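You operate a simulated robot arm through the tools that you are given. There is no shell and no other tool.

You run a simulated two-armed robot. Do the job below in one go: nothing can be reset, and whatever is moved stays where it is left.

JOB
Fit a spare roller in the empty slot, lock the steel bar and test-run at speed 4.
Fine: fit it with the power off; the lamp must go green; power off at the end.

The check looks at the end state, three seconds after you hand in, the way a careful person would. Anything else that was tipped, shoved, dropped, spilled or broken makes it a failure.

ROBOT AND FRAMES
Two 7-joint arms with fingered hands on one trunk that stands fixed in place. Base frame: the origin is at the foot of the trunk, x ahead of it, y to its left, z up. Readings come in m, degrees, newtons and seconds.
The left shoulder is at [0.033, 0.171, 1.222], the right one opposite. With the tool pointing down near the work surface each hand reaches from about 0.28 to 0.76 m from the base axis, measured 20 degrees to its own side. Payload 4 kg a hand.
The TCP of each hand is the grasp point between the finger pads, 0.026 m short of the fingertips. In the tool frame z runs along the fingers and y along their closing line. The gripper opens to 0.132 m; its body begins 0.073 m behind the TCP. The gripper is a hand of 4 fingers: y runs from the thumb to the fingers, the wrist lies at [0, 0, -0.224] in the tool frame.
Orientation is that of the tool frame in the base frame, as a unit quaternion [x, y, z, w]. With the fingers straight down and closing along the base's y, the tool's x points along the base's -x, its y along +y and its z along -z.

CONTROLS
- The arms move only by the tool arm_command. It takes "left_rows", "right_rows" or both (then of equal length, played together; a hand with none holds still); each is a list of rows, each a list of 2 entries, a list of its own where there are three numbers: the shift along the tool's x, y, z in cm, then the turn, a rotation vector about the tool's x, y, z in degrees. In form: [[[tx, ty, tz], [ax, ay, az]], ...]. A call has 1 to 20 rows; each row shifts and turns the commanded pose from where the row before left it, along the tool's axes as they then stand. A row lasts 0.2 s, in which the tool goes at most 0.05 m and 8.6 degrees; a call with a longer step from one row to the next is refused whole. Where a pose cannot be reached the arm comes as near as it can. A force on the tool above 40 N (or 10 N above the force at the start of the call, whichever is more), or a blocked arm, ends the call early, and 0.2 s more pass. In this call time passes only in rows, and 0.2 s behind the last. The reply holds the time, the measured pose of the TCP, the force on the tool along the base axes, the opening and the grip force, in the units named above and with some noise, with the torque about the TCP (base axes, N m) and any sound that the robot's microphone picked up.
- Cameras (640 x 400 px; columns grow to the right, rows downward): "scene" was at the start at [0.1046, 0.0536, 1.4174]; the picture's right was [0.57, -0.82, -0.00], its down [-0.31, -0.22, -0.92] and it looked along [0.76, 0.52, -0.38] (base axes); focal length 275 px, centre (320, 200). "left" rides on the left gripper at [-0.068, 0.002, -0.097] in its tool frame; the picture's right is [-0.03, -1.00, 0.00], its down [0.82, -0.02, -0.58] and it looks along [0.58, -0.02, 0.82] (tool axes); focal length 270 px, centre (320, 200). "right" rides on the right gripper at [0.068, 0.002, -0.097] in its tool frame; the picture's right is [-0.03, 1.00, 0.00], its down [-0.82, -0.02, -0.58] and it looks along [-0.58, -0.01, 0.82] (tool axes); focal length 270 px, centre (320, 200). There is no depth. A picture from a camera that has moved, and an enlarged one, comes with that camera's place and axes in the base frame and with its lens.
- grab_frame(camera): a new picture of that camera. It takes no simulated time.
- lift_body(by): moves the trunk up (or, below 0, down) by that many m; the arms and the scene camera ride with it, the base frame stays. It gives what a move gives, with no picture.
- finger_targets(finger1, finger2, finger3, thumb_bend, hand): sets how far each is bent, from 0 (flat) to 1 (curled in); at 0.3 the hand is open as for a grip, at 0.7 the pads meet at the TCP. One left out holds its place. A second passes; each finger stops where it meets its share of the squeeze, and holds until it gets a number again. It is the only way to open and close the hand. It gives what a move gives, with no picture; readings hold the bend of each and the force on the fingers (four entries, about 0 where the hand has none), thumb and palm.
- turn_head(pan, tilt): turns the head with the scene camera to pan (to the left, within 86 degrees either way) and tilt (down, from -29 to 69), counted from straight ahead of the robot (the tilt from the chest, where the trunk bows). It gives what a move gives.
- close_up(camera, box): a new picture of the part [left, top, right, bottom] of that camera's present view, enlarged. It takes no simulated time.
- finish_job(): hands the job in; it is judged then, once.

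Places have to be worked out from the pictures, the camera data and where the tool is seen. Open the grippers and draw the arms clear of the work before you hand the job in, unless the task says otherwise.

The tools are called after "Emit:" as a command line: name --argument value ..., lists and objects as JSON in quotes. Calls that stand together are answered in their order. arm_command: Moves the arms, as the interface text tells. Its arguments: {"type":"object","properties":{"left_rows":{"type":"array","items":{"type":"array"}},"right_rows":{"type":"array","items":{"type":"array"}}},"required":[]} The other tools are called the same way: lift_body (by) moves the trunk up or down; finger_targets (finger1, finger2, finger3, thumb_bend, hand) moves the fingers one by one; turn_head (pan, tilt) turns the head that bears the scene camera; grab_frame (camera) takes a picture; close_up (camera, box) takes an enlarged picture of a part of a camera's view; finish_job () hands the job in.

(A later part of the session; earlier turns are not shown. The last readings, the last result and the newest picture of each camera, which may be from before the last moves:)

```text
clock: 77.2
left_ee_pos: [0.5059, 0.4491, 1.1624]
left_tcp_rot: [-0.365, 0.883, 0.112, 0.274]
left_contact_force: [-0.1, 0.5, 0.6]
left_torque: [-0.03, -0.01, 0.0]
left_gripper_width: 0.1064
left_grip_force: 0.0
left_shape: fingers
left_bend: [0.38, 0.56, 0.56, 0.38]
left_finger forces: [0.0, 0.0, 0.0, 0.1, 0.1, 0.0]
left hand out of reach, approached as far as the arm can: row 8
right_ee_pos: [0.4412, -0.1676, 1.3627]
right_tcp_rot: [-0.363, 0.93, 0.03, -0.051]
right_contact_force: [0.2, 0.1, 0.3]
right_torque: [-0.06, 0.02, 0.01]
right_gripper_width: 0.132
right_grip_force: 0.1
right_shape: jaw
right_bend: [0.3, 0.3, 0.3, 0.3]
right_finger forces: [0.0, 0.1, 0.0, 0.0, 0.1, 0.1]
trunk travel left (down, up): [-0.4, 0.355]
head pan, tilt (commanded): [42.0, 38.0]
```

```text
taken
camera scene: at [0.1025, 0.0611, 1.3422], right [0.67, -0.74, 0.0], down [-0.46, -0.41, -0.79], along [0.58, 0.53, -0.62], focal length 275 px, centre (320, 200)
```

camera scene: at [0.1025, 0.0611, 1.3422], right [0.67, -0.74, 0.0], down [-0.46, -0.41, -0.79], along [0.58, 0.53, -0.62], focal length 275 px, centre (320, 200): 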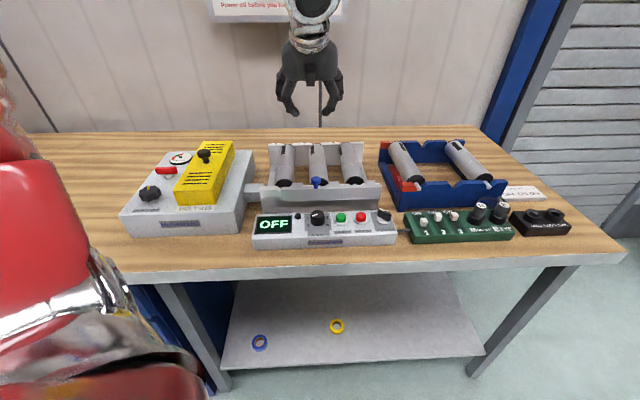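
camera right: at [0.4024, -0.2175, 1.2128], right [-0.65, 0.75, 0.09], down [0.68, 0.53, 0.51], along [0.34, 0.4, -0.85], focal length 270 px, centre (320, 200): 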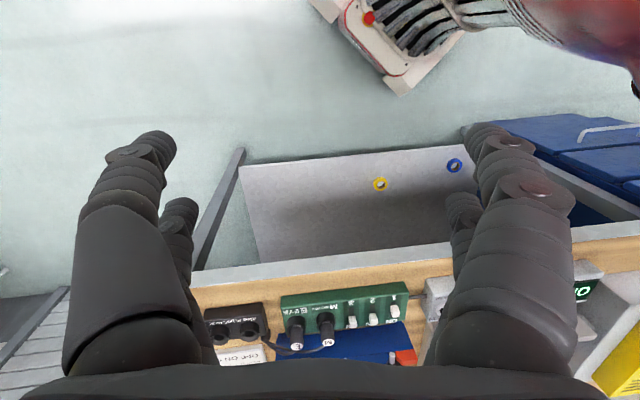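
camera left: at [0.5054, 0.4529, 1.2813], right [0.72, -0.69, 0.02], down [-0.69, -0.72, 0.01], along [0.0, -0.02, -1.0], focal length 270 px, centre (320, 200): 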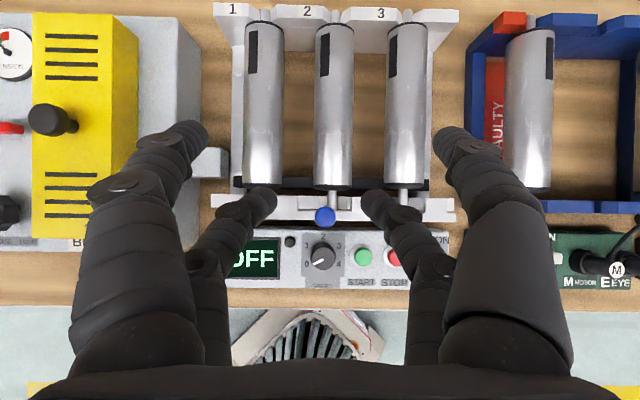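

The reach complaint is now the inner limit (wrist too close). A steeper hand works better here, so I rotate back to about 15° tilt and position over the blue knob.

Emit:
arm_command --left_rows '[[[0, 0, 0], [0, 6.7, 0]], [[0, 0, 0], [0, 6.7, 0]], [[0, 0, 0], [0, 6.6, 0]]]'

Emit:
grab_frame --camera "left"

```text
clock: 78.0
left_ee_pos: [0.5062, 0.447, 1.1614]
left_tcp_rot: [-0.381, 0.915, 0.049, 0.12]
left_contact_force: [0.2, 0.9, -0.2]
left_torque: [-0.02, -0.03, 0.02]
left_gripper_width: 0.1062
left_grip_force: 0.0
left_shape: fingers
left_bend: [0.38, 0.56, 0.56, 0.38]
left_finger forces: [0.0, 0.0, 0.0, 0.0, 0.0, 0.0]
right_ee_pos: [0.4421, -0.169, 1.3603]
right_tcp_rot: [-0.362, 0.93, 0.029, -0.051]
right_contact_force: [-0.4, 0.1, 0.2]
right_torque: [-0.01, 0.01, 0.01]
right_gripper_width: 0.1319
right_grip_force: 0.1
right_shape: jaw
right_bend: [0.3, 0.3, 0.3, 0.3]
right_finger forces: [0.0, 0.0, 0.0, 0.0, 0.1, 0.0]
trunk travel left (down, up): [-0.4, 0.355]
head pan, tilt (commanded): [42.0, 38.0]
```

```text
taken
camera left: at [0.5342, 0.4791, 1.2738], right [0.73, -0.69, 0.01], down [-0.65, -0.68, 0.35], along [-0.23, -0.26, -0.94], focal length 270 px, centre (320, 200)
```

left: 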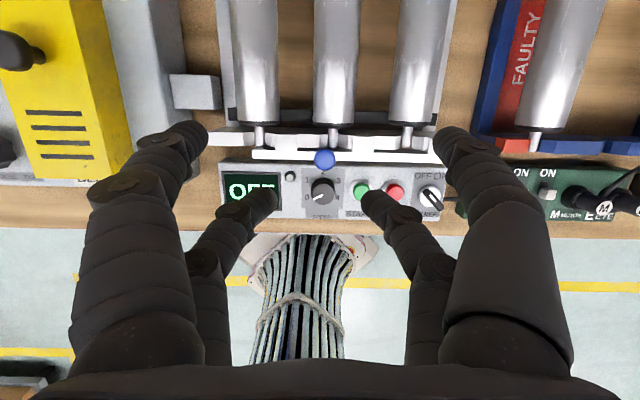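

The blue knob is at u≈0.049, w≈0.655, cap centre z≈0.98. I narrow the near digits a little more and descend so the knob will lie between finger2 and finger3.

Emit:
finger_targets --hand "left" --finger2 0.6 --finger3 0.6

Emit:
arm_command --left_rows '[[[1.23, -0.24, 4.15], [0, 0, 0]], [[1.23, -0.24, 4.15], [0, 0, 0]], [[1.23, -0.24, 4.15], [0, 0, 0]]]'

Emit:
grab_frame --camera "left"

Emit:
close_up --camera "left" --box '[220, 130, 420, 260]'

Emit:
close_up --camera "scene" --box '[220, 80, 400, 230]'

```text
clock: 79.0
left_ee_pos: [0.5056, 0.4468, 1.1637]
left_tcp_rot: [-0.381, 0.916, 0.049, 0.121]
left_contact_force: [-0.6, 1.0, 1.3]
left_torque: [-0.01, 0.01, -0.02]
left_gripper_width: 0.1063
left_grip_force: 0.0
left_shape: fingers
left_bend: [0.38, 0.6, 0.6, 0.38]
left_finger forces: [0.0, 0.0, 0.0, 0.0, 0.1, 0.1]
right_ee_pos: [0.4421, -0.1696, 1.3619]
right_tcp_rot: [-0.364, 0.93, 0.03, -0.051]
right_contact_force: [0.1, 0.4, 0.6]
right_torque: [0.01, 0.01, 0.02]
right_gripper_width: 0.1319
right_grip_force: 0.0
right_shape: jaw
right_bend: [0.3, 0.3, 0.3, 0.3]
right_finger forces: [0.0, 0.0, 0.1, 0.1, 0.1, 0.1]
trunk travel left (down, up): [-0.4, 0.355]
head pan, tilt (commanded): [42.0, 38.0]
```

```text
clock: 79.8
left_ee_pos: [0.509, 0.4396, 1.0297]
left_tcp_rot: [-0.38, 0.916, 0.05, 0.121]
left_contact_force: [-0.2, -0.2, -1.3]
left_torque: [-0.01, 0.01, -0.01]
left_gripper_width: 0.1059
left_grip_force: 0.1
left_shape: fingers
left_bend: [0.38, 0.6, 0.6, 0.38]
left_finger forces: [0.1, 0.1, 0.1, 0.1, 0.1, 0.1]
right_ee_pos: [0.4432, -0.17, 1.3622]
right_tcp_rot: [-0.364, 0.929, 0.029, -0.052]
right_contact_force: [0.3, -0.1, 0.2]
right_torque: [0.02, 0.02, 0.01]
right_gripper_width: 0.1318
right_grip_force: 0.1
right_shape: jaw
right_bend: [0.3, 0.3, 0.3, 0.3]
right_finger forces: [0.0, 0.1, 0.1, 0.0, 0.0, 0.1]
trunk travel left (down, up): [-0.4, 0.355]
head pan, tilt (commanded): [42.0, 38.0]
```

```text
taken
camera left: at [0.5378, 0.4712, 1.1426], right [0.73, -0.69, 0.01], down [-0.65, -0.68, 0.35], along [-0.23, -0.26, -0.94], focal length 270 px, centre (320, 200)
```

left: 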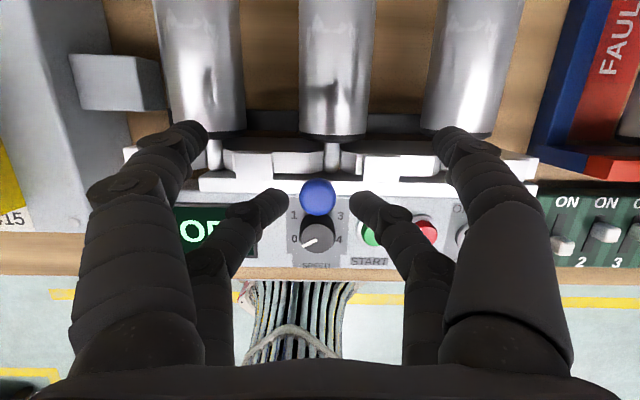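

```text
3.08 times, centred on (320, 195) of left
camera zoom: at [0.5378, 0.4712, 1.1426], right [0.73, -0.69, 0.01], down [-0.65, -0.68, 0.35], along [-0.23, -0.26, -0.94], focal length 832 px, centre (320, 215)
```

zoom: 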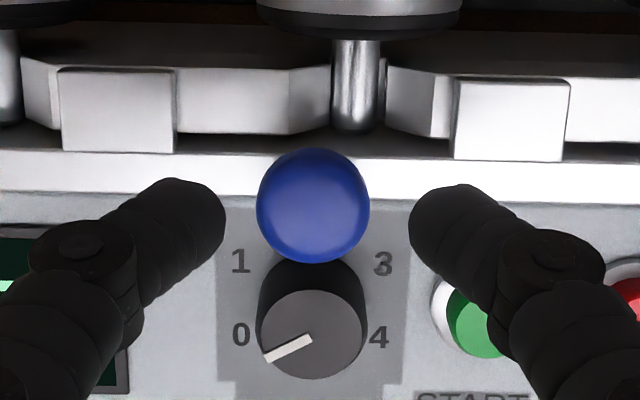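

```text
2.67 times, centred on (310, 155) of scene
camera zoom: at [0.1033, 0.0592, 1.3422], right [0.67, -0.74, 0.0], down [-0.46, -0.41, -0.79], along [0.58, 0.53, -0.62], focal length 732 px, centre (347, 320)
```

zoom: 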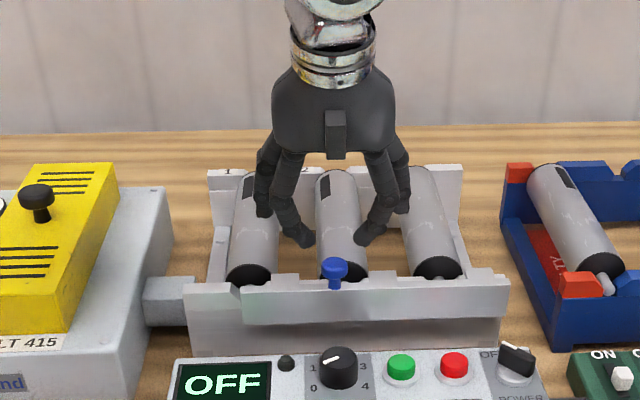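

The knob is centred between the two near digits. I descend the last 3 cm with a 6 mm shift toward the robot and then pinch the knob lightly.

Emit:
arm_command --left_rows '[[[0.45, 0.05, 0.9], [0, 0, 0]], [[0.45, 0.05, 0.9], [0, 0, 0]], [[0.45, 0, 0.94], [0, 0, 0]]]'

Emit:
close_up --camera "left" --box '[220, 130, 420, 260]'

Emit:
close_up --camera "scene" --box '[240, 100, 380, 220]'

```text
clock: 80.6
left_ee_pos: [0.5049, 0.4362, 1.0016]
left_tcp_rot: [-0.38, 0.916, 0.05, 0.121]
left_contact_force: [1.7, 0.5, -0.1]
left_torque: [0.01, 0.01, -0.03]
left_gripper_width: 0.1062
left_grip_force: 0.0
left_shape: fingers
left_bend: [0.38, 0.6, 0.6, 0.38]
left_finger forces: [0.0, 0.1, 0.0, 0.1, 0.0, 0.1]
right_ee_pos: [0.4428, -0.1694, 1.3615]
right_tcp_rot: [-0.363, 0.93, 0.031, -0.052]
right_contact_force: [1.0, 0.7, -0.3]
right_torque: [0.0, 0.03, 0.02]
right_gripper_width: 0.132
right_grip_force: 0.1
right_shape: jaw
right_bend: [0.3, 0.3, 0.3, 0.3]
right_finger forces: [0.1, 0.0, 0.1, 0.0, 0.1, 0.0]
trunk travel left (down, up): [-0.4, 0.355]
head pan, tilt (commanded): [42.0, 38.0]
```

```text
3.08 times, centred on (320, 195) of left
camera zoom: at [0.5323, 0.4668, 1.1127], right [0.73, -0.69, 0.01], down [-0.65, -0.68, 0.35], along [-0.23, -0.26, -0.94], focal length 832 px, centre (320, 215)
```

zoom: 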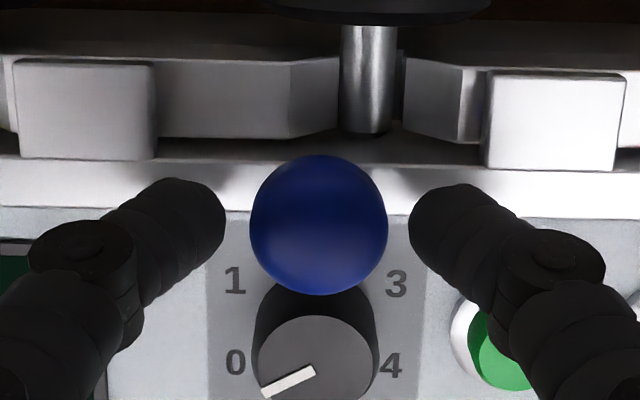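

```text
3.33 times, centred on (310, 160) of scene
camera zoom: at [0.1026, 0.0589, 1.3423], right [0.67, -0.74, 0.0], down [-0.46, -0.41, -0.79], along [0.58, 0.53, -0.62], focal length 915 px, centre (353, 333)
```

zoom: 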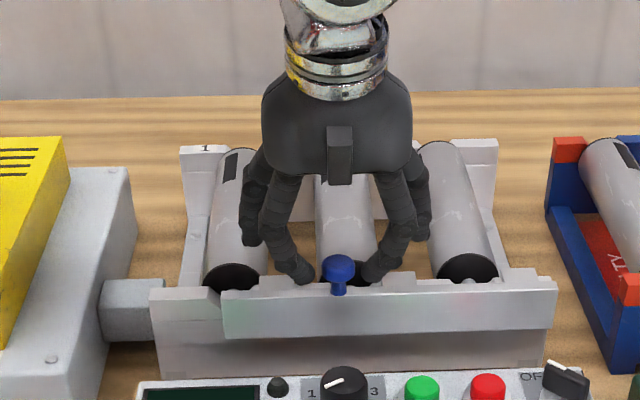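

Both digits flank the knob. I close them gently on it.

Emit:
finger_targets --hand "left" --finger2 0.68 --finger3 0.68

Emit:
close_up --camera "left" --box '[220, 130, 420, 260]'

```text
clock: 81.6
left_ee_pos: [0.5039, 0.4351, 1.0008]
left_tcp_rot: [-0.38, 0.916, 0.048, 0.121]
left_contact_force: [-0.6, 0.6, -2.0]
left_torque: [-0.02, -0.02, 0.02]
left_gripper_width: 0.106
left_grip_force: 2.4
left_shape: fingers
left_bend: [0.38, 0.64, 0.64, 0.38]
left_finger forces: [0.0, 2.6, 2.5, 0.1, 0.0, 0.0]
right_ee_pos: [0.4417, -0.17, 1.3614]
right_tcp_rot: [-0.363, 0.93, 0.031, -0.051]
right_contact_force: [0.7, -0.3, -0.6]
right_torque: [-0.01, -0.03, 0.0]
right_gripper_width: 0.1319
right_grip_force: 0.0
right_shape: jaw
right_bend: [0.3, 0.3, 0.3, 0.3]
right_finger forces: [0.0, 0.0, 0.1, 0.1, 0.1, 0.1]
trunk travel left (down, up): [-0.4, 0.355]
head pan, tilt (commanded): [42.0, 38.0]
```

```text
3.08 times, centred on (320, 195) of left
camera zoom: at [0.5322, 0.4667, 1.1131], right [0.73, -0.69, 0.01], down [-0.65, -0.68, 0.35], along [-0.23, -0.26, -0.94], focal length 832 px, centre (320, 215)
```

zoom: 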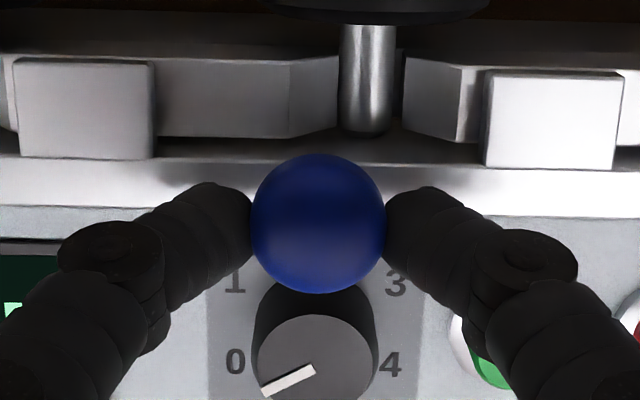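

The knob is held. I slide it left (−u) in small steps and watch the bar's tabs and the force.

Emit:
arm_command --left_rows '[[[0, 0.5, 0], [0, 0, 0]], [[0, 0.5, 0], [0, 0, 0]], [[0, 0.5, 0], [0, 0, 0]]]'

Emit:
grab_frame --camera "left"

Emit:
close_up --camera "scene" --box '[240, 100, 400, 220]'

```text
clock: 82.4
left_ee_pos: [0.4935, 0.4453, 0.9999]
left_tcp_rot: [-0.38, 0.916, 0.049, 0.122]
left_contact_force: [1.4, -0.9, 2.5]
left_torque: [-0.05, -0.06, 0.04]
left_gripper_width: 0.1061
left_grip_force: 3.5
left_shape: fingers
left_bend: [0.38, 0.66, 0.63, 0.38]
left_finger forces: [0.0, 3.0, 4.1, 0.0, 0.0, 0.0]
right_ee_pos: [0.4404, -0.1699, 1.3615]
right_tcp_rot: [-0.363, 0.93, 0.031, -0.051]
right_contact_force: [-0.8, 0.2, 0.1]
right_torque: [0.01, -0.02, 0.0]
right_gripper_width: 0.1319
right_grip_force: 0.0
right_shape: jaw
right_bend: [0.3, 0.3, 0.3, 0.3]
right_finger forces: [0.1, 0.1, 0.0, 0.0, 0.1, 0.0]
trunk travel left (down, up): [-0.4, 0.355]
head pan, tilt (commanded): [42.0, 38.0]
```

```text
taken
camera left: at [0.5213, 0.4766, 1.1133], right [0.72, -0.69, 0.01], down [-0.65, -0.68, 0.34], along [-0.23, -0.26, -0.94], focal length 270 px, centre (320, 200)
```

left: 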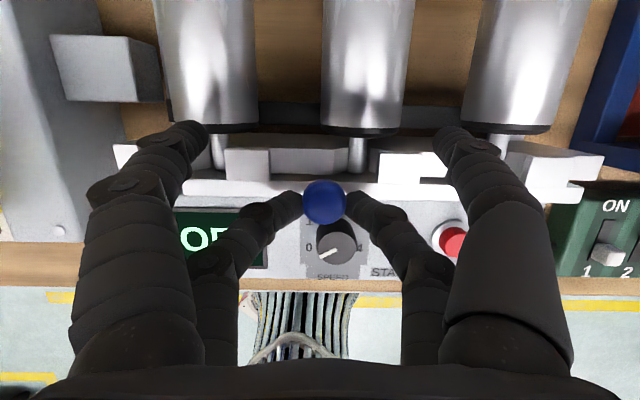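

```text
3.33 times, centred on (320, 160) of scene
camera zoom: at [0.1022, 0.0585, 1.3424], right [0.67, -0.74, 0.0], down [-0.46, -0.41, -0.79], along [0.59, 0.53, -0.62], focal length 915 px, centre (320, 333)
```

zoom: 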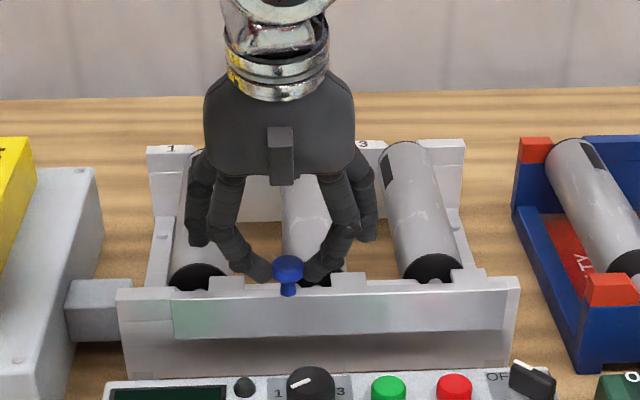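

The bar slides easily with the knob. I continue left another 1.6 cm.

Emit:
arm_command --left_rows '[[[0, 0.4, 0], [0, 0, 0]], [[0, 0.4, 0], [0, 0, 0]], [[0, 0.4, 0], [0, 0, 0]], [[0, 0.4, 0], [0, 0, 0]]]'

Emit:
grab_frame --camera "left"

Emit:
close_up --camera "scene" --box '[240, 100, 400, 220]'

```text
clock: 83.4
left_ee_pos: [0.4812, 0.4564, 1.0021]
left_tcp_rot: [-0.38, 0.916, 0.05, 0.121]
left_contact_force: [0.8, 0.3, 1.4]
left_torque: [0.01, -0.01, 0.01]
left_gripper_width: 0.106
left_grip_force: 3.3
left_shape: fingers
left_bend: [0.38, 0.66, 0.63, 0.38]
left_finger forces: [0.0, 3.3, 3.2, 0.0, 0.0, 0.0]
right_ee_pos: [0.4418, -0.17, 1.3623]
right_tcp_rot: [-0.362, 0.93, 0.03, -0.051]
right_contact_force: [-0.5, 0.2, 0.9]
right_torque: [-0.06, 0.02, -0.02]
right_gripper_width: 0.132
right_grip_force: 0.1
right_shape: jaw
right_bend: [0.3, 0.3, 0.3, 0.3]
right_finger forces: [0.0, 0.0, 0.0, 0.0, 0.1, 0.0]
trunk travel left (down, up): [-0.4, 0.355]
head pan, tilt (commanded): [42.0, 38.0]
```

```text
taken
camera left: at [0.5096, 0.4885, 1.1135], right [0.73, -0.69, 0.01], down [-0.65, -0.68, 0.35], along [-0.23, -0.26, -0.94], focal length 270 px, centre (320, 200)
```

left: 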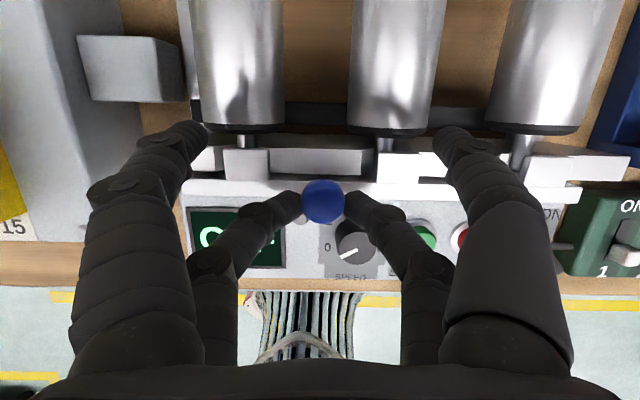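

```text
3.33 times, centred on (320, 160) of scene
camera zoom: at [0.1021, 0.0587, 1.3424], right [0.67, -0.74, 0.0], down [-0.46, -0.41, -0.79], along [0.59, 0.53, -0.62], focal length 915 px, centre (320, 333)
```

zoom: 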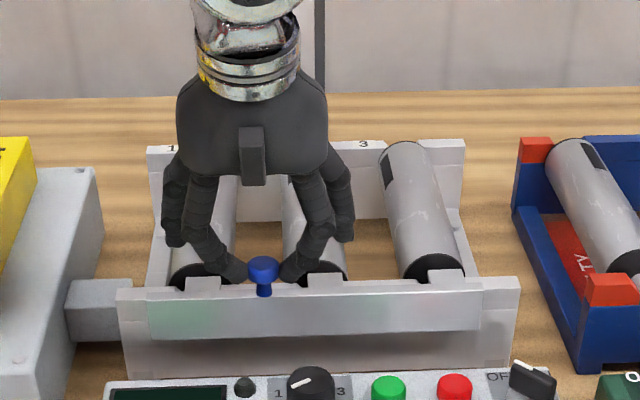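

The tabs are now almost over the axles (about 3–5 mm still to the right). I continue in 2–3 mm steps, feeling for the end stop.

Emit:
arm_command --left_rows '[[[0, 0.2, 0], [0, 0, 0]], [[0, 0.2, 0], [0, 0, 0]]]'

Emit:
close_up --camera "left" --box '[190, 100, 560, 230]'

Emit:
close_up --camera "scene" --box '[260, 150, 380, 220]'

```text
clock: 84.0
left_ee_pos: [0.4774, 0.4592, 1.002]
left_tcp_rot: [-0.38, 0.915, 0.05, 0.122]
left_contact_force: [1.6, -0.3, -0.5]
left_torque: [0.0, -0.03, 0.04]
left_gripper_width: 0.1062
left_grip_force: 2.6
left_shape: fingers
left_bend: [0.38, 0.65, 0.63, 0.38]
left_finger forces: [0.1, 2.4, 3.8, 0.1, 0.0, 0.1]
right_ee_pos: [0.4415, -0.1701, 1.361]
right_tcp_rot: [-0.364, 0.93, 0.031, -0.051]
right_contact_force: [0.5, -0.8, -0.2]
right_torque: [0.05, -0.01, -0.01]
right_gripper_width: 0.1318
right_grip_force: 0.1
right_shape: jaw
right_bend: [0.3, 0.3, 0.3, 0.3]
right_finger forces: [0.0, 0.0, 0.0, 0.1, 0.1, 0.0]
trunk travel left (down, up): [-0.4, 0.355]
head pan, tilt (commanded): [42.0, 38.0]
```

```text
1.73 times, centred on (375, 165) of left
camera zoom: at [0.5066, 0.4911, 1.1138], right [0.72, -0.69, 0.01], down [-0.65, -0.68, 0.35], along [-0.23, -0.26, -0.94], focal length 468 px, centre (225, 260)
```

zoom: 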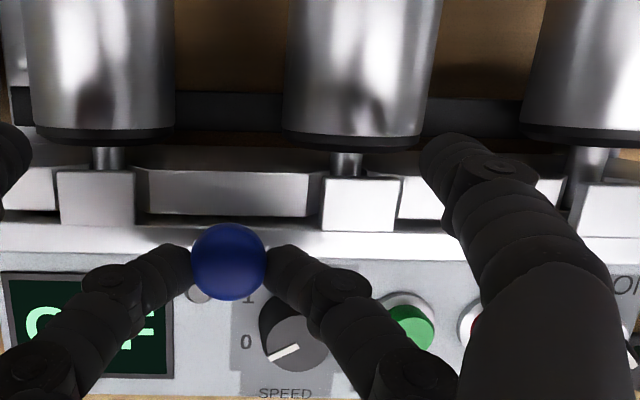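

```text
5.33 times, centred on (320, 185) of scene
camera zoom: at [0.1026, 0.0586, 1.3423], right [0.67, -0.74, 0.0], down [-0.46, -0.41, -0.79], along [0.58, 0.53, -0.62], focal length 1464 px, centre (320, 280)
```

zoom: 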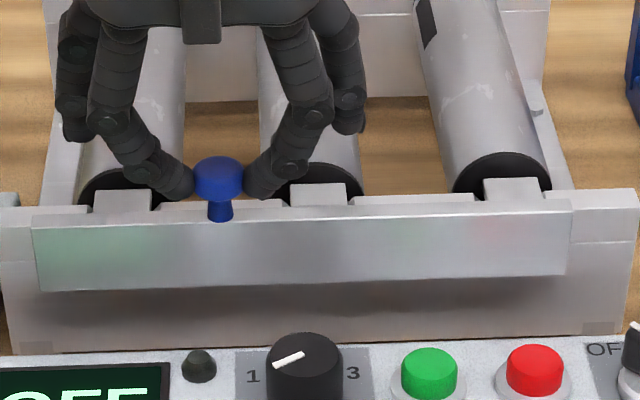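

The tabs are now centred over the three axles with no stop felt yet. I push another 3 mm to find out whether an end stop is right here.

Emit:
arm_command --left_rows '[[[0, 0.15, 0], [0, 0, 0]], [[0, 0.15, 0], [0, 0, 0]]]'

Emit:
close_up --camera "scene" --box '[260, 150, 380, 220]'

```text
clock: 84.6
left_ee_pos: [0.4776, 0.4604, 1.0018]
left_tcp_rot: [-0.38, 0.916, 0.05, 0.121]
left_contact_force: [3.6, -1.6, -0.1]
left_torque: [-0.11, -0.07, 0.06]
left_gripper_width: 0.1062
left_grip_force: 3.2
left_shape: fingers
left_bend: [0.38, 0.66, 0.63, 0.38]
left_finger forces: [0.0, 1.4, 5.3, 0.0, 0.0, 0.0]
right_ee_pos: [0.4408, -0.1697, 1.361]
right_tcp_rot: [-0.364, 0.93, 0.03, -0.052]
right_contact_force: [-0.1, -0.5, 0.8]
right_torque: [0.03, -0.01, 0.0]
right_gripper_width: 0.132
right_grip_force: 0.1
right_shape: jaw
right_bend: [0.3, 0.3, 0.3, 0.3]
right_finger forces: [0.0, 0.1, 0.0, 0.1, 0.1, 0.0]
trunk travel left (down, up): [-0.4, 0.355]
head pan, tilt (commanded): [42.0, 38.0]
```

```text
5.33 times, centred on (320, 185) of scene
camera zoom: at [0.1025, 0.0584, 1.3424], right [0.67, -0.74, 0.0], down [-0.46, -0.41, -0.79], along [0.58, 0.53, -0.62], focal length 1464 px, centre (320, 280)
```

zoom: 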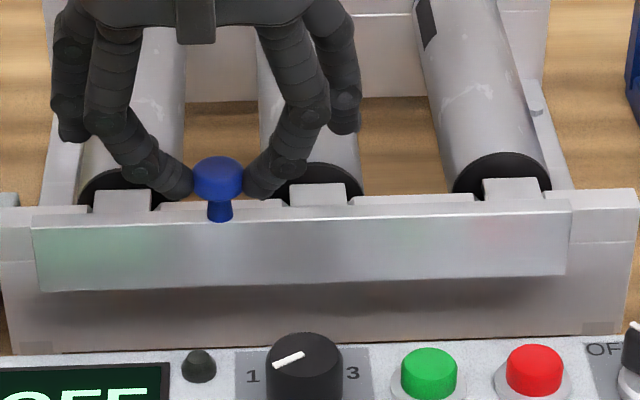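

The bar no longer moves and force rises: it's at its end stop with the tabs over all three axles – locked. I relieve the push, open the two digits and lift away.

Emit:
arm_command --left_rows '[[[0, -0.18, 0], [0, 0, 0]]]'

Emit:
finger_targets --hand "left" --finger2 0.59 --finger3 0.57

Emit:
close_up --camera "left" --box '[220, 130, 420, 260]'

```text
clock: 85.0
left_ee_pos: [0.4785, 0.4597, 1.0015]
left_tcp_rot: [-0.38, 0.916, 0.05, 0.121]
left_contact_force: [0.3, -0.6, 1.3]
left_torque: [-0.02, -0.02, 0.02]
left_gripper_width: 0.1063
left_grip_force: 3.9
left_shape: fingers
left_bend: [0.38, 0.66, 0.63, 0.38]
left_finger forces: [0.0, 2.7, 4.0, 0.0, 0.0, 0.1]
right_ee_pos: [0.4425, -0.171, 1.3615]
right_tcp_rot: [-0.363, 0.93, 0.03, -0.052]
right_contact_force: [0.8, 0.0, 0.2]
right_torque: [0.0, 0.02, 0.0]
right_gripper_width: 0.1318
right_grip_force: 0.2
right_shape: jaw
right_bend: [0.3, 0.3, 0.3, 0.3]
right_finger forces: [0.0, 0.0, 0.0, 0.0, 0.1, 0.1]
trunk travel left (down, up): [-0.4, 0.355]
head pan, tilt (commanded): [42.0, 38.0]
```

```text
clock: 86.0
left_ee_pos: [0.4783, 0.4605, 1.0016]
left_tcp_rot: [-0.38, 0.916, 0.049, 0.121]
left_contact_force: [0.5, 0.0, 0.7]
left_torque: [0.01, -0.04, -0.01]
left_gripper_width: 0.1061
left_grip_force: 0.0
left_shape: fingers
left_bend: [0.38, 0.59, 0.56, 0.38]
left_finger forces: [0.0, 0.1, 0.0, 0.1, 0.1, 0.1]
right_ee_pos: [0.4419, -0.1697, 1.361]
right_tcp_rot: [-0.363, 0.93, 0.03, -0.051]
right_contact_force: [0.0, 0.1, -0.9]
right_torque: [0.0, -0.02, 0.0]
right_gripper_width: 0.1321
right_grip_force: 0.0
right_shape: jaw
right_bend: [0.3, 0.3, 0.3, 0.3]
right_finger forces: [0.0, 0.0, 0.0, 0.1, 0.0, 0.0]
trunk travel left (down, up): [-0.4, 0.355]
head pan, tilt (commanded): [42.0, 38.0]
```

```text
3.08 times, centred on (320, 195) of left
camera zoom: at [0.5061, 0.4918, 1.1137], right [0.73, -0.69, 0.01], down [-0.65, -0.68, 0.35], along [-0.23, -0.26, -0.94], focal length 832 px, centre (320, 215)
```

zoom: 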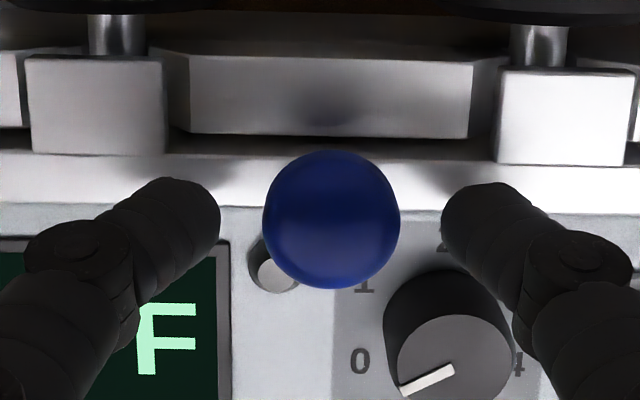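

The knob is free and the bar stays locked. I lift straight up, then check in free air how flat (bend 0) and curled digits look, to prepare for turning the speed knob.

Emit:
arm_command --left_rows '[[[-0.7, 0, -2.5], [0, 0, 0]], [[-1.03, 0, -3.86], [0, 0, 0]], [[-1.03, 0, -3.86], [0, 0, 0]], [[-1.03, 0, -3.86], [0, 0, 0]]]'

Emit:
finger_targets --hand "left" --finger1 0 --finger2 0.55 --finger3 0.55 --thumb_bend 0

Emit:
grab_frame --camera "left"

Emit:
grab_frame --camera "scene"

Emit:
close_up --camera "scene" --box '[200, 0, 400, 120]'

```text
clock: 87.0
left_ee_pos: [0.4783, 0.4602, 1.1487]
left_tcp_rot: [-0.38, 0.915, 0.05, 0.121]
left_contact_force: [-0.2, -0.9, 0.4]
left_torque: [0.03, -0.01, -0.03]
left_gripper_width: 0.1061
left_grip_force: 0.0
left_shape: fingers
left_bend: [0.38, 0.59, 0.56, 0.38]
left_finger forces: [0.1, 0.0, 0.0, 0.1, 0.0, 0.0]
right_ee_pos: [0.4403, -0.171, 1.3613]
right_tcp_rot: [-0.363, 0.93, 0.03, -0.052]
right_contact_force: [-0.3, -0.6, -0.2]
right_torque: [0.05, -0.02, -0.01]
right_gripper_width: 0.1318
right_grip_force: 0.1
right_shape: jaw
right_bend: [0.3, 0.3, 0.3, 0.3]
right_finger forces: [0.1, 0.1, 0.0, 0.0, 0.1, 0.0]
trunk travel left (down, up): [-0.4, 0.355]
head pan, tilt (commanded): [42.0, 38.0]
```

```text
clock: 88.0
left_ee_pos: [0.478, 0.4629, 1.1481]
left_tcp_rot: [-0.38, 0.916, 0.049, 0.121]
left_contact_force: [-0.2, -0.7, -0.4]
left_torque: [0.0, -0.06, -0.01]
left_gripper_width: 0.1865
left_grip_force: 0.2
left_shape: fingers
left_bend: [0.0, 0.55, 0.55, 0.0]
left_finger forces: [0.0, 0.0, 0.1, 0.0, 0.0, 0.0]
right_ee_pos: [0.4418, -0.1697, 1.3626]
right_tcp_rot: [-0.363, 0.93, 0.03, -0.051]
right_contact_force: [0.2, -0.3, -0.6]
right_torque: [0.0, 0.01, 0.0]
right_gripper_width: 0.132
right_grip_force: 0.2
right_shape: jaw
right_bend: [0.3, 0.3, 0.3, 0.3]
right_finger forces: [0.0, 0.0, 0.0, 0.1, 0.0, 0.0]
trunk travel left (down, up): [-0.4, 0.355]
head pan, tilt (commanded): [42.0, 38.0]
```

```text
taken
camera left: at [0.5066, 0.4931, 1.2598], right [0.73, -0.69, 0.01], down [-0.65, -0.68, 0.35], along [-0.23, -0.26, -0.94], focal length 270 px, centre (320, 200)
```

left: 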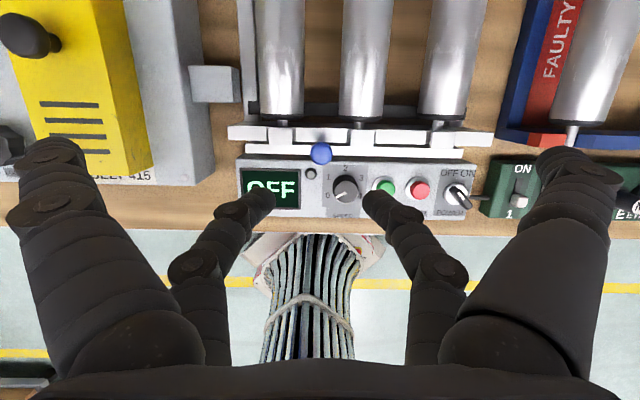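

```text
taken
camera scene: at [0.1022, 0.0588, 1.3424], right [0.67, -0.74, 0.0], down [-0.46, -0.41, -0.79], along [0.59, 0.53, -0.62], focal length 275 px, centre (320, 200)
```

scene: 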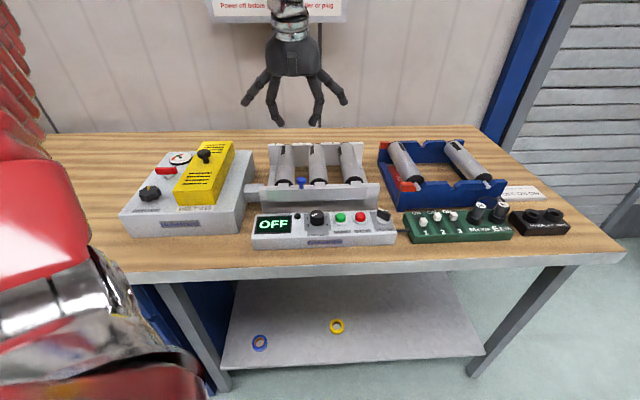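

```text
3.20 times, centred on (300, 60) of scene
camera zoom: at [0.1022, 0.0588, 1.3424], right [0.67, -0.74, 0.0], down [-0.46, -0.41, -0.79], along [0.59, 0.53, -0.62], focal length 879 px, centre (384, 648)
```

zoom: 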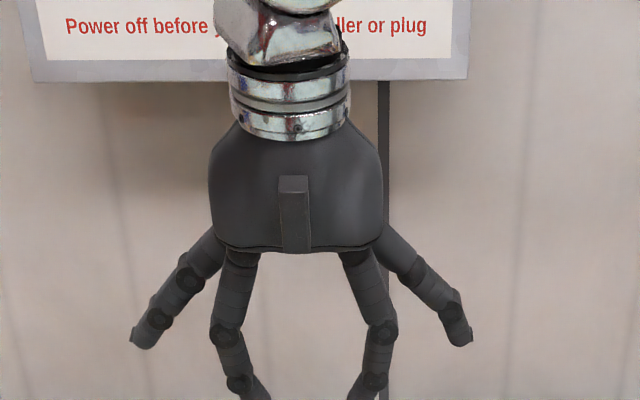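

Flat digits lift their tips ~4.5 cm above the gripping tips. I'll grip the speed knob with the far pair (finger1/thumb), keep the near pair flat, hold the tool vertical, and first test the available yaw range in free air.

Emit:
finger_targets --hand "left" --finger1 0.56 --finger2 0 --finger3 0 --thumb_bend 0.56

Emit:
arm_command --left_rows '[[[0, 0, 0], [0, 7.4, 0]], [[0, 0, 0], [0, 7.4, 0]], [[0, 0, 0], [0, 0, -8]], [[0, 0, 0], [0, 0, -8]], [[0, 0, 0], [0, 0, -8]], [[0, 0, 0], [0, 0, -8]], [[0, 0, 0], [0, 0, -8]], [[0, 0, 0], [0, 0, -8]], [[0, 0, 0], [0, 0, -8]], [[0, 0, 0], [0, 0, -8]]]'

Emit:
grab_frame --camera "scene"

```text
clock: 89.0
left_ee_pos: [0.4784, 0.4618, 1.1474]
left_tcp_rot: [-0.38, 0.916, 0.048, 0.121]
left_contact_force: [-0.7, 0.4, 1.2]
left_torque: [0.0, -0.01, 0.0]
left_gripper_width: 0.0464
left_grip_force: 0.1
left_shape: fingers
left_bend: [0.56, 0.0, 0.0, 0.56]
left_finger forces: [0.1, 0.0, 0.0, 0.0, 0.0, 0.1]
right_ee_pos: [0.4411, -0.1698, 1.3616]
right_tcp_rot: [-0.363, 0.93, 0.029, -0.051]
right_contact_force: [-0.6, -1.3, 0.2]
right_torque: [-0.02, 0.0, -0.02]
right_gripper_width: 0.1318
right_grip_force: 0.0
right_shape: jaw
right_bend: [0.3, 0.3, 0.3, 0.3]
right_finger forces: [0.0, 0.0, 0.0, 0.0, 0.0, 0.1]
trunk travel left (down, up): [-0.4, 0.355]
head pan, tilt (commanded): [42.0, 38.0]
```

```text
clock: 91.2
left_ee_pos: [0.4839, 0.5943, 1.1383]
left_tcp_rot: [0.813, -0.583, 0.005, 0.002]
left_contact_force: [0.5, 1.0, 0.2]
left_torque: [-0.03, 0.0, -0.04]
left_gripper_width: 0.0462
left_grip_force: 0.1
left_shape: fingers
left_bend: [0.56, 0.0, 0.0, 0.56]
left_finger forces: [0.0, 0.1, 0.0, 0.0, 0.1, 0.1]
left hand out of reach, approached as far as the arm can: row 7, 8, 9, 10
right_ee_pos: [0.4423, -0.1689, 1.3607]
right_tcp_rot: [-0.363, 0.93, 0.029, -0.052]
right_contact_force: [0.0, 0.4, 0.1]
right_torque: [0.0, 0.01, 0.04]
right_gripper_width: 0.1318
right_grip_force: 0.1
right_shape: jaw
right_bend: [0.3, 0.3, 0.3, 0.3]
right_finger forces: [0.0, 0.0, 0.1, 0.0, 0.0, 0.0]
trunk travel left (down, up): [-0.4, 0.355]
head pan, tilt (commanded): [42.0, 38.0]
```

```text
taken
camera scene: at [0.1029, 0.0598, 1.3422], right [0.67, -0.74, 0.0], down [-0.46, -0.41, -0.79], along [0.58, 0.53, -0.62], focal length 275 px, centre (320, 200)
```

scene: 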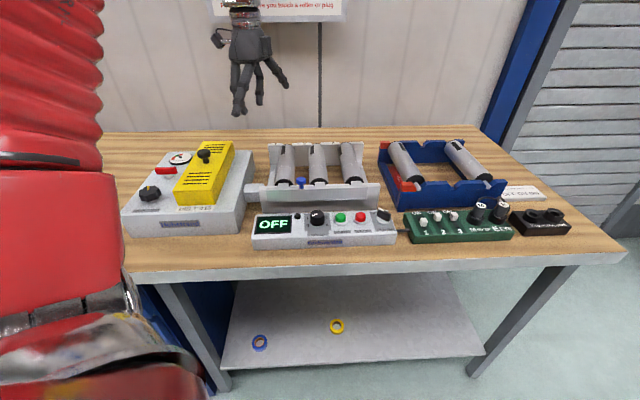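

The upper yaw limit at that spot is around 75–80° (beyond that the hand drifted left, still high in the air). I rotate back clockwise and test the lower end.

Emit:
arm_command --left_rows '[[[0, 0, 0], [0, 0, 8]], [[0, 0, 0], [0, 0, 8]], [[0, 0, 0], [0, 0, 8]], [[0, 0, 0], [0, 0, 8]], [[0, 0, 0], [0, 0, 8]], [[0, 0, 0], [0, 0, 8]], [[0, 0, 0], [0, 0, 8]], [[0, 0, 0], [0, 0, 8]]]'

```text
clock: 93.0
left_ee_pos: [0.4825, 0.5932, 1.1392]
left_tcp_rot: [-0.383, 0.924, 0.0, 0.002]
left_contact_force: [-0.4, 0.1, -0.6]
left_torque: [0.01, 0.02, -0.01]
left_gripper_width: 0.0463
left_grip_force: 0.0
left_shape: fingers
left_bend: [0.56, 0.0, 0.0, 0.56]
left_finger forces: [0.0, 0.0, 0.0, 0.0, 0.0, 0.1]
right_ee_pos: [0.4427, -0.1703, 1.3621]
right_tcp_rot: [-0.363, 0.93, 0.03, -0.051]
right_contact_force: [0.0, 0.5, 0.9]
right_torque: [0.0, -0.02, 0.01]
right_gripper_width: 0.132
right_grip_force: 0.1
right_shape: jaw
right_bend: [0.3, 0.3, 0.3, 0.3]
right_finger forces: [0.0, 0.0, 0.0, 0.0, 0.0, 0.0]
trunk travel left (down, up): [-0.4, 0.355]
head pan, tilt (commanded): [42.0, 38.0]
```

Now I move above the speed knob (far pair over its centre), still at z≈1.12.

Emit:
arm_command --left_rows '[[[3.57, -2.52, 0.38], [0, 0, 0]], [[3.57, -2.52, 0.38], [0, 0, 0]], [[3.57, -2.52, 0.38], [0, 0, 0]], [[3.57, -2.52, 0.38], [0, 0, 0]], [[3.57, -2.52, 0.38], [0, 0, 0]]]'

Emit:
grab_frame --camera "left"

Emit:
grab_frame --camera "scene"

```text
clock: 94.2
left_ee_pos: [0.4446, 0.3755, 1.1188]
left_tcp_rot: [-0.383, 0.924, 0.0, 0.003]
left_contact_force: [-0.2, 0.0, 0.1]
left_torque: [0.04, 0.02, -0.02]
left_gripper_width: 0.046
left_grip_force: 0.0
left_shape: fingers
left_bend: [0.56, 0.0, 0.0, 0.56]
left_finger forces: [0.0, 0.0, 0.1, 0.0, 0.1, 0.1]
right_ee_pos: [0.4414, -0.1721, 1.3618]
right_tcp_rot: [-0.363, 0.93, 0.03, -0.05]
right_contact_force: [0.4, 0.4, -0.5]
right_torque: [0.03, -0.01, -0.04]
right_gripper_width: 0.1319
right_grip_force: 0.1
right_shape: jaw
right_bend: [0.3, 0.3, 0.3, 0.3]
right_finger forces: [0.0, 0.1, 0.0, 0.0, 0.1, 0.0]
trunk travel left (down, up): [-0.4, 0.355]
head pan, tilt (commanded): [42.0, 38.0]
```

```text
taken
camera left: at [0.4912, 0.4268, 1.2166], right [0.73, -0.69, 0.0], down [-0.56, -0.59, 0.57], along [-0.39, -0.42, -0.82], focal length 270 px, centre (320, 200)
```

left: 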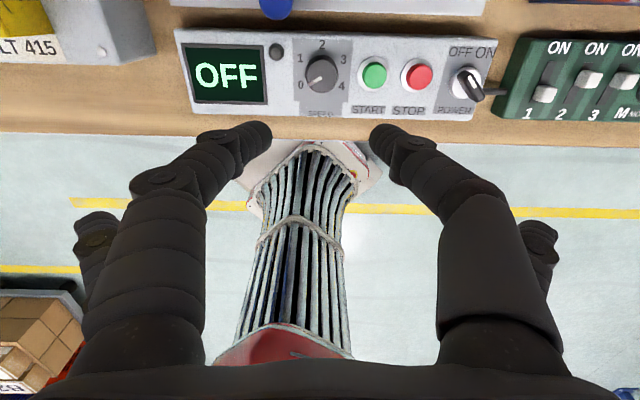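

```text
taken
camera scene: at [0.1021, 0.0577, 1.3424], right [0.67, -0.74, 0.0], down [-0.46, -0.41, -0.79], along [0.59, 0.53, -0.62], focal length 275 px, centre (320, 200)
```

scene: 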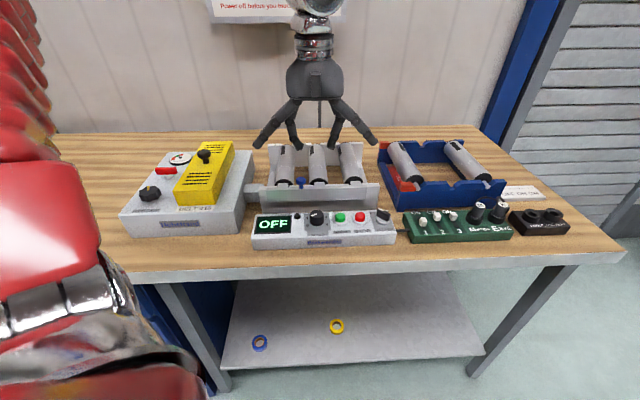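

The whole panel is in view. I enlarge it to read the dial angles, the power lever and the lamp.

Emit:
close_up --camera "left" --box '[170, 10, 510, 140]'

Emit:
close_up --camera "left" --box '[420, 20, 510, 130]'

Emit:
close_up --camera "left" --box '[265, 30, 375, 125]'

Emit:
close_up --camera "scene" --box '[245, 195, 405, 255]'

```text
1.88 times, centred on (340, 75) of left
camera zoom: at [0.4912, 0.4268, 1.2166], right [0.73, -0.69, 0.0], down [-0.56, -0.59, 0.57], along [-0.39, -0.42, -0.82], focal length 509 px, centre (282, 435)
```

zoom: 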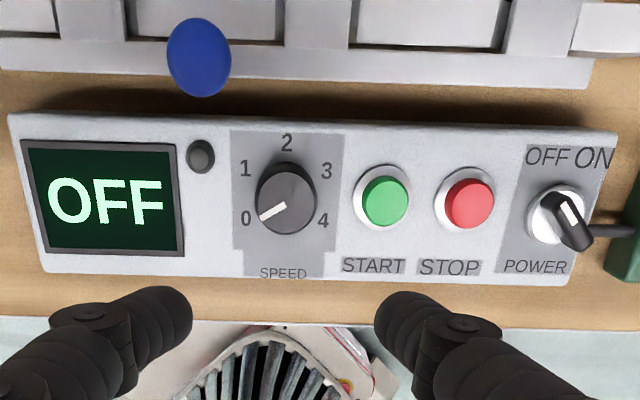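

```text
3.64 times, centred on (465, 75) of left
camera zoom: at [0.4912, 0.4268, 1.2166], right [0.73, -0.69, 0.0], down [-0.56, -0.59, 0.57], along [-0.39, -0.42, -0.82], focal length 983 px, centre (-207, 654)
```

zoom: 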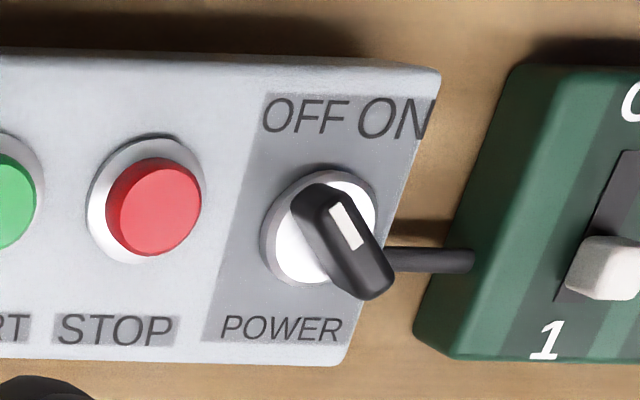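

```text
4.21 times, centred on (320, 78) of left
camera zoom: at [0.4912, 0.4268, 1.2166], right [0.73, -0.69, 0.0], down [-0.56, -0.59, 0.57], along [-0.39, -0.42, -0.82], focal length 1138 px, centre (320, 716)
```

zoom: 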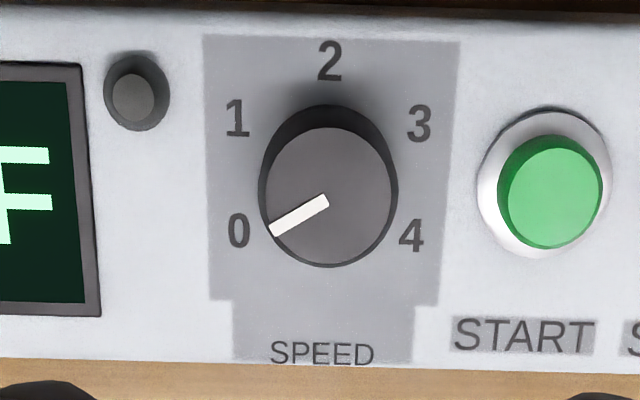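

```text
4.00 times, centred on (325, 225) of scene
camera zoom: at [0.1021, 0.0577, 1.3424], right [0.67, -0.74, 0.0], down [-0.46, -0.41, -0.79], along [0.59, 0.53, -0.62], focal length 1098 px, centre (300, 100)
```

zoom: 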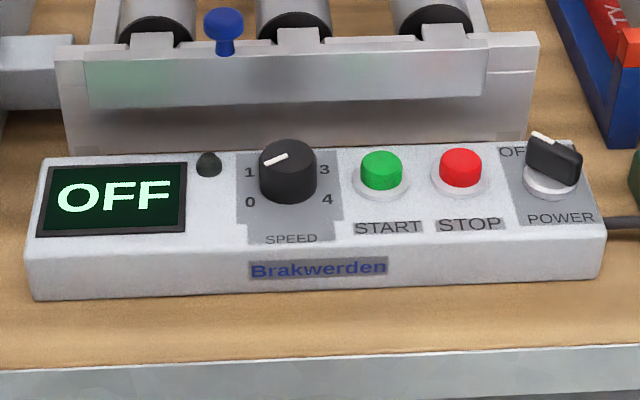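

The dial runs 0 at −120° to 4 at +120°, so it needs +240° clockwise; the power pointer is on OFF. I test how far clockwise the hand can yaw here, still high above the panel.

Emit:
arm_command --left_rows '[[[0, 0, 0], [0, 0, 8]], [[0, 0, 0], [0, 0, 8]], [[0, 0, 0], [0, 0, 8]], [[0, 0, 0], [0, 0, 8]], [[0, 0, 0], [0, 0, 8]], [[0, 0, 0], [0, 0, 8]], [[0, 0, 0], [0, 0, 8]], [[0, 0, 0], [0, 0, 8]], [[0, 0, 0], [0, 0, 8]], [[0, 0, 0], [0, 0, 8]], [[0, 0, 0], [0, 0, 8]], [[0, 0, 0], [0, 0, 8]]]'

Emit:
grab_frame --camera "scene"

```text
clock: 96.8
left_ee_pos: [0.4453, 0.3782, 1.1196]
left_tcp_rot: [0.43, 0.903, 0.001, 0.002]
left_contact_force: [0.8, -0.8, -0.5]
left_torque: [-0.01, 0.0, -0.02]
left_gripper_width: 0.0464
left_grip_force: 0.0
left_shape: fingers
left_bend: [0.56, 0.0, 0.0, 0.56]
left_finger forces: [0.0, 0.0, 0.0, 0.0, 0.0, 0.0]
right_ee_pos: [0.4421, -0.1699, 1.3618]
right_tcp_rot: [-0.364, 0.93, 0.029, -0.051]
right_contact_force: [0.0, 0.4, 0.2]
right_torque: [0.03, 0.0, 0.01]
right_gripper_width: 0.1318
right_grip_force: 0.0
right_shape: jaw
right_bend: [0.3, 0.3, 0.3, 0.3]
right_finger forces: [0.0, 0.0, 0.0, 0.0, 0.0, 0.0]
trunk travel left (down, up): [-0.4, 0.355]
head pan, tilt (commanded): [42.0, 38.0]
```

```text
taken
camera scene: at [0.1022, 0.0587, 1.3424], right [0.67, -0.74, 0.0], down [-0.46, -0.41, -0.79], along [0.59, 0.53, -0.62], focal length 275 px, centre (320, 200)
```

scene: 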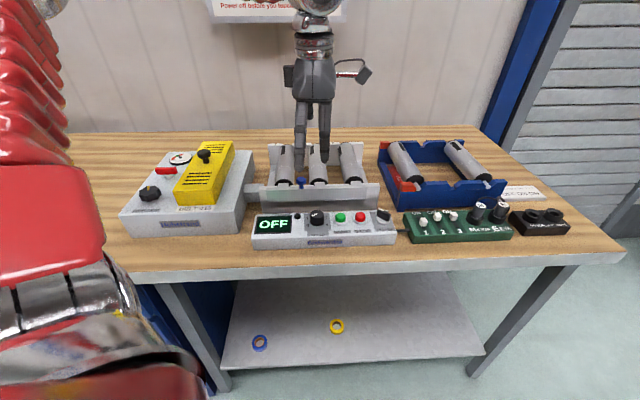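

Yaw −51° is fine. I continue clockwise to find the limit.

Emit:
arm_command --left_rows '[[[0, 0, 0], [0, 0, 8]], [[0, 0, 0], [0, 0, 8]], [[0, 0, 0], [0, 0, 8]], [[0, 0, 0], [0, 0, 8]], [[0, 0, 0], [0, 0, 8]], [[0, 0, 0], [0, 0, 8]], [[0, 0, 0], [0, 0, 8]], [[0, 0, 0], [0, 0, 8]]]'

```text
clock: 98.6
left_ee_pos: [0.444, 0.3788, 1.12]
left_tcp_rot: [0.843, 0.537, 0.002, -0.001]
left_contact_force: [-0.4, 0.7, -0.5]
left_torque: [-0.01, 0.02, 0.01]
left_gripper_width: 0.046
left_grip_force: 0.1
left_shape: fingers
left_bend: [0.56, 0.0, 0.0, 0.56]
left_finger forces: [0.0, 0.1, 0.0, 0.0, 0.0, 0.1]
right_ee_pos: [0.4426, -0.1702, 1.3612]
right_tcp_rot: [-0.364, 0.93, 0.031, -0.051]
right_contact_force: [0.4, -0.2, 0.7]
right_torque: [0.02, -0.03, -0.01]
right_gripper_width: 0.1321
right_grip_force: 0.0
right_shape: jaw
right_bend: [0.3, 0.3, 0.3, 0.3]
right_finger forces: [0.1, 0.0, 0.0, 0.0, 0.0, 0.0]
trunk travel left (down, up): [-0.4, 0.355]
head pan, tilt (commanded): [42.0, 38.0]
```

Even −115° works. I probe a bit more to learn whether one stroke could do the full 240°.

Emit:
arm_command --left_rows '[[[0, 0, 0], [0, 0, 8]], [[0, 0, 0], [0, 0, 8]], [[0, 0, 0], [0, 0, 8]], [[0, 0, 0], [0, 0, 8]], [[0, 0, 0], [0, 0, 8]], [[0, 0, 0], [0, 0, 8]]]'

```text
clock: 100.0
left_ee_pos: [0.4467, 0.3788, 1.1188]
left_tcp_rot: [0.989, 0.148, 0.002, 0.0]
left_contact_force: [0.9, 0.1, -0.3]
left_torque: [0.01, -0.02, -0.01]
left_gripper_width: 0.0461
left_grip_force: 0.1
left_shape: fingers
left_bend: [0.56, 0.0, 0.0, 0.56]
left_finger forces: [0.0, 0.0, 0.0, 0.0, 0.0, 0.0]
right_ee_pos: [0.4407, -0.1695, 1.3621]
right_tcp_rot: [-0.363, 0.93, 0.03, -0.051]
right_contact_force: [0.7, -0.4, -0.2]
right_torque: [0.01, -0.01, 0.0]
right_gripper_width: 0.132
right_grip_force: 0.1
right_shape: jaw
right_bend: [0.3, 0.3, 0.3, 0.3]
right_finger forces: [0.0, 0.1, 0.0, 0.1, 0.1, 0.0]
trunk travel left (down, up): [-0.4, 0.355]
head pan, tilt (commanded): [42.0, 38.0]
```

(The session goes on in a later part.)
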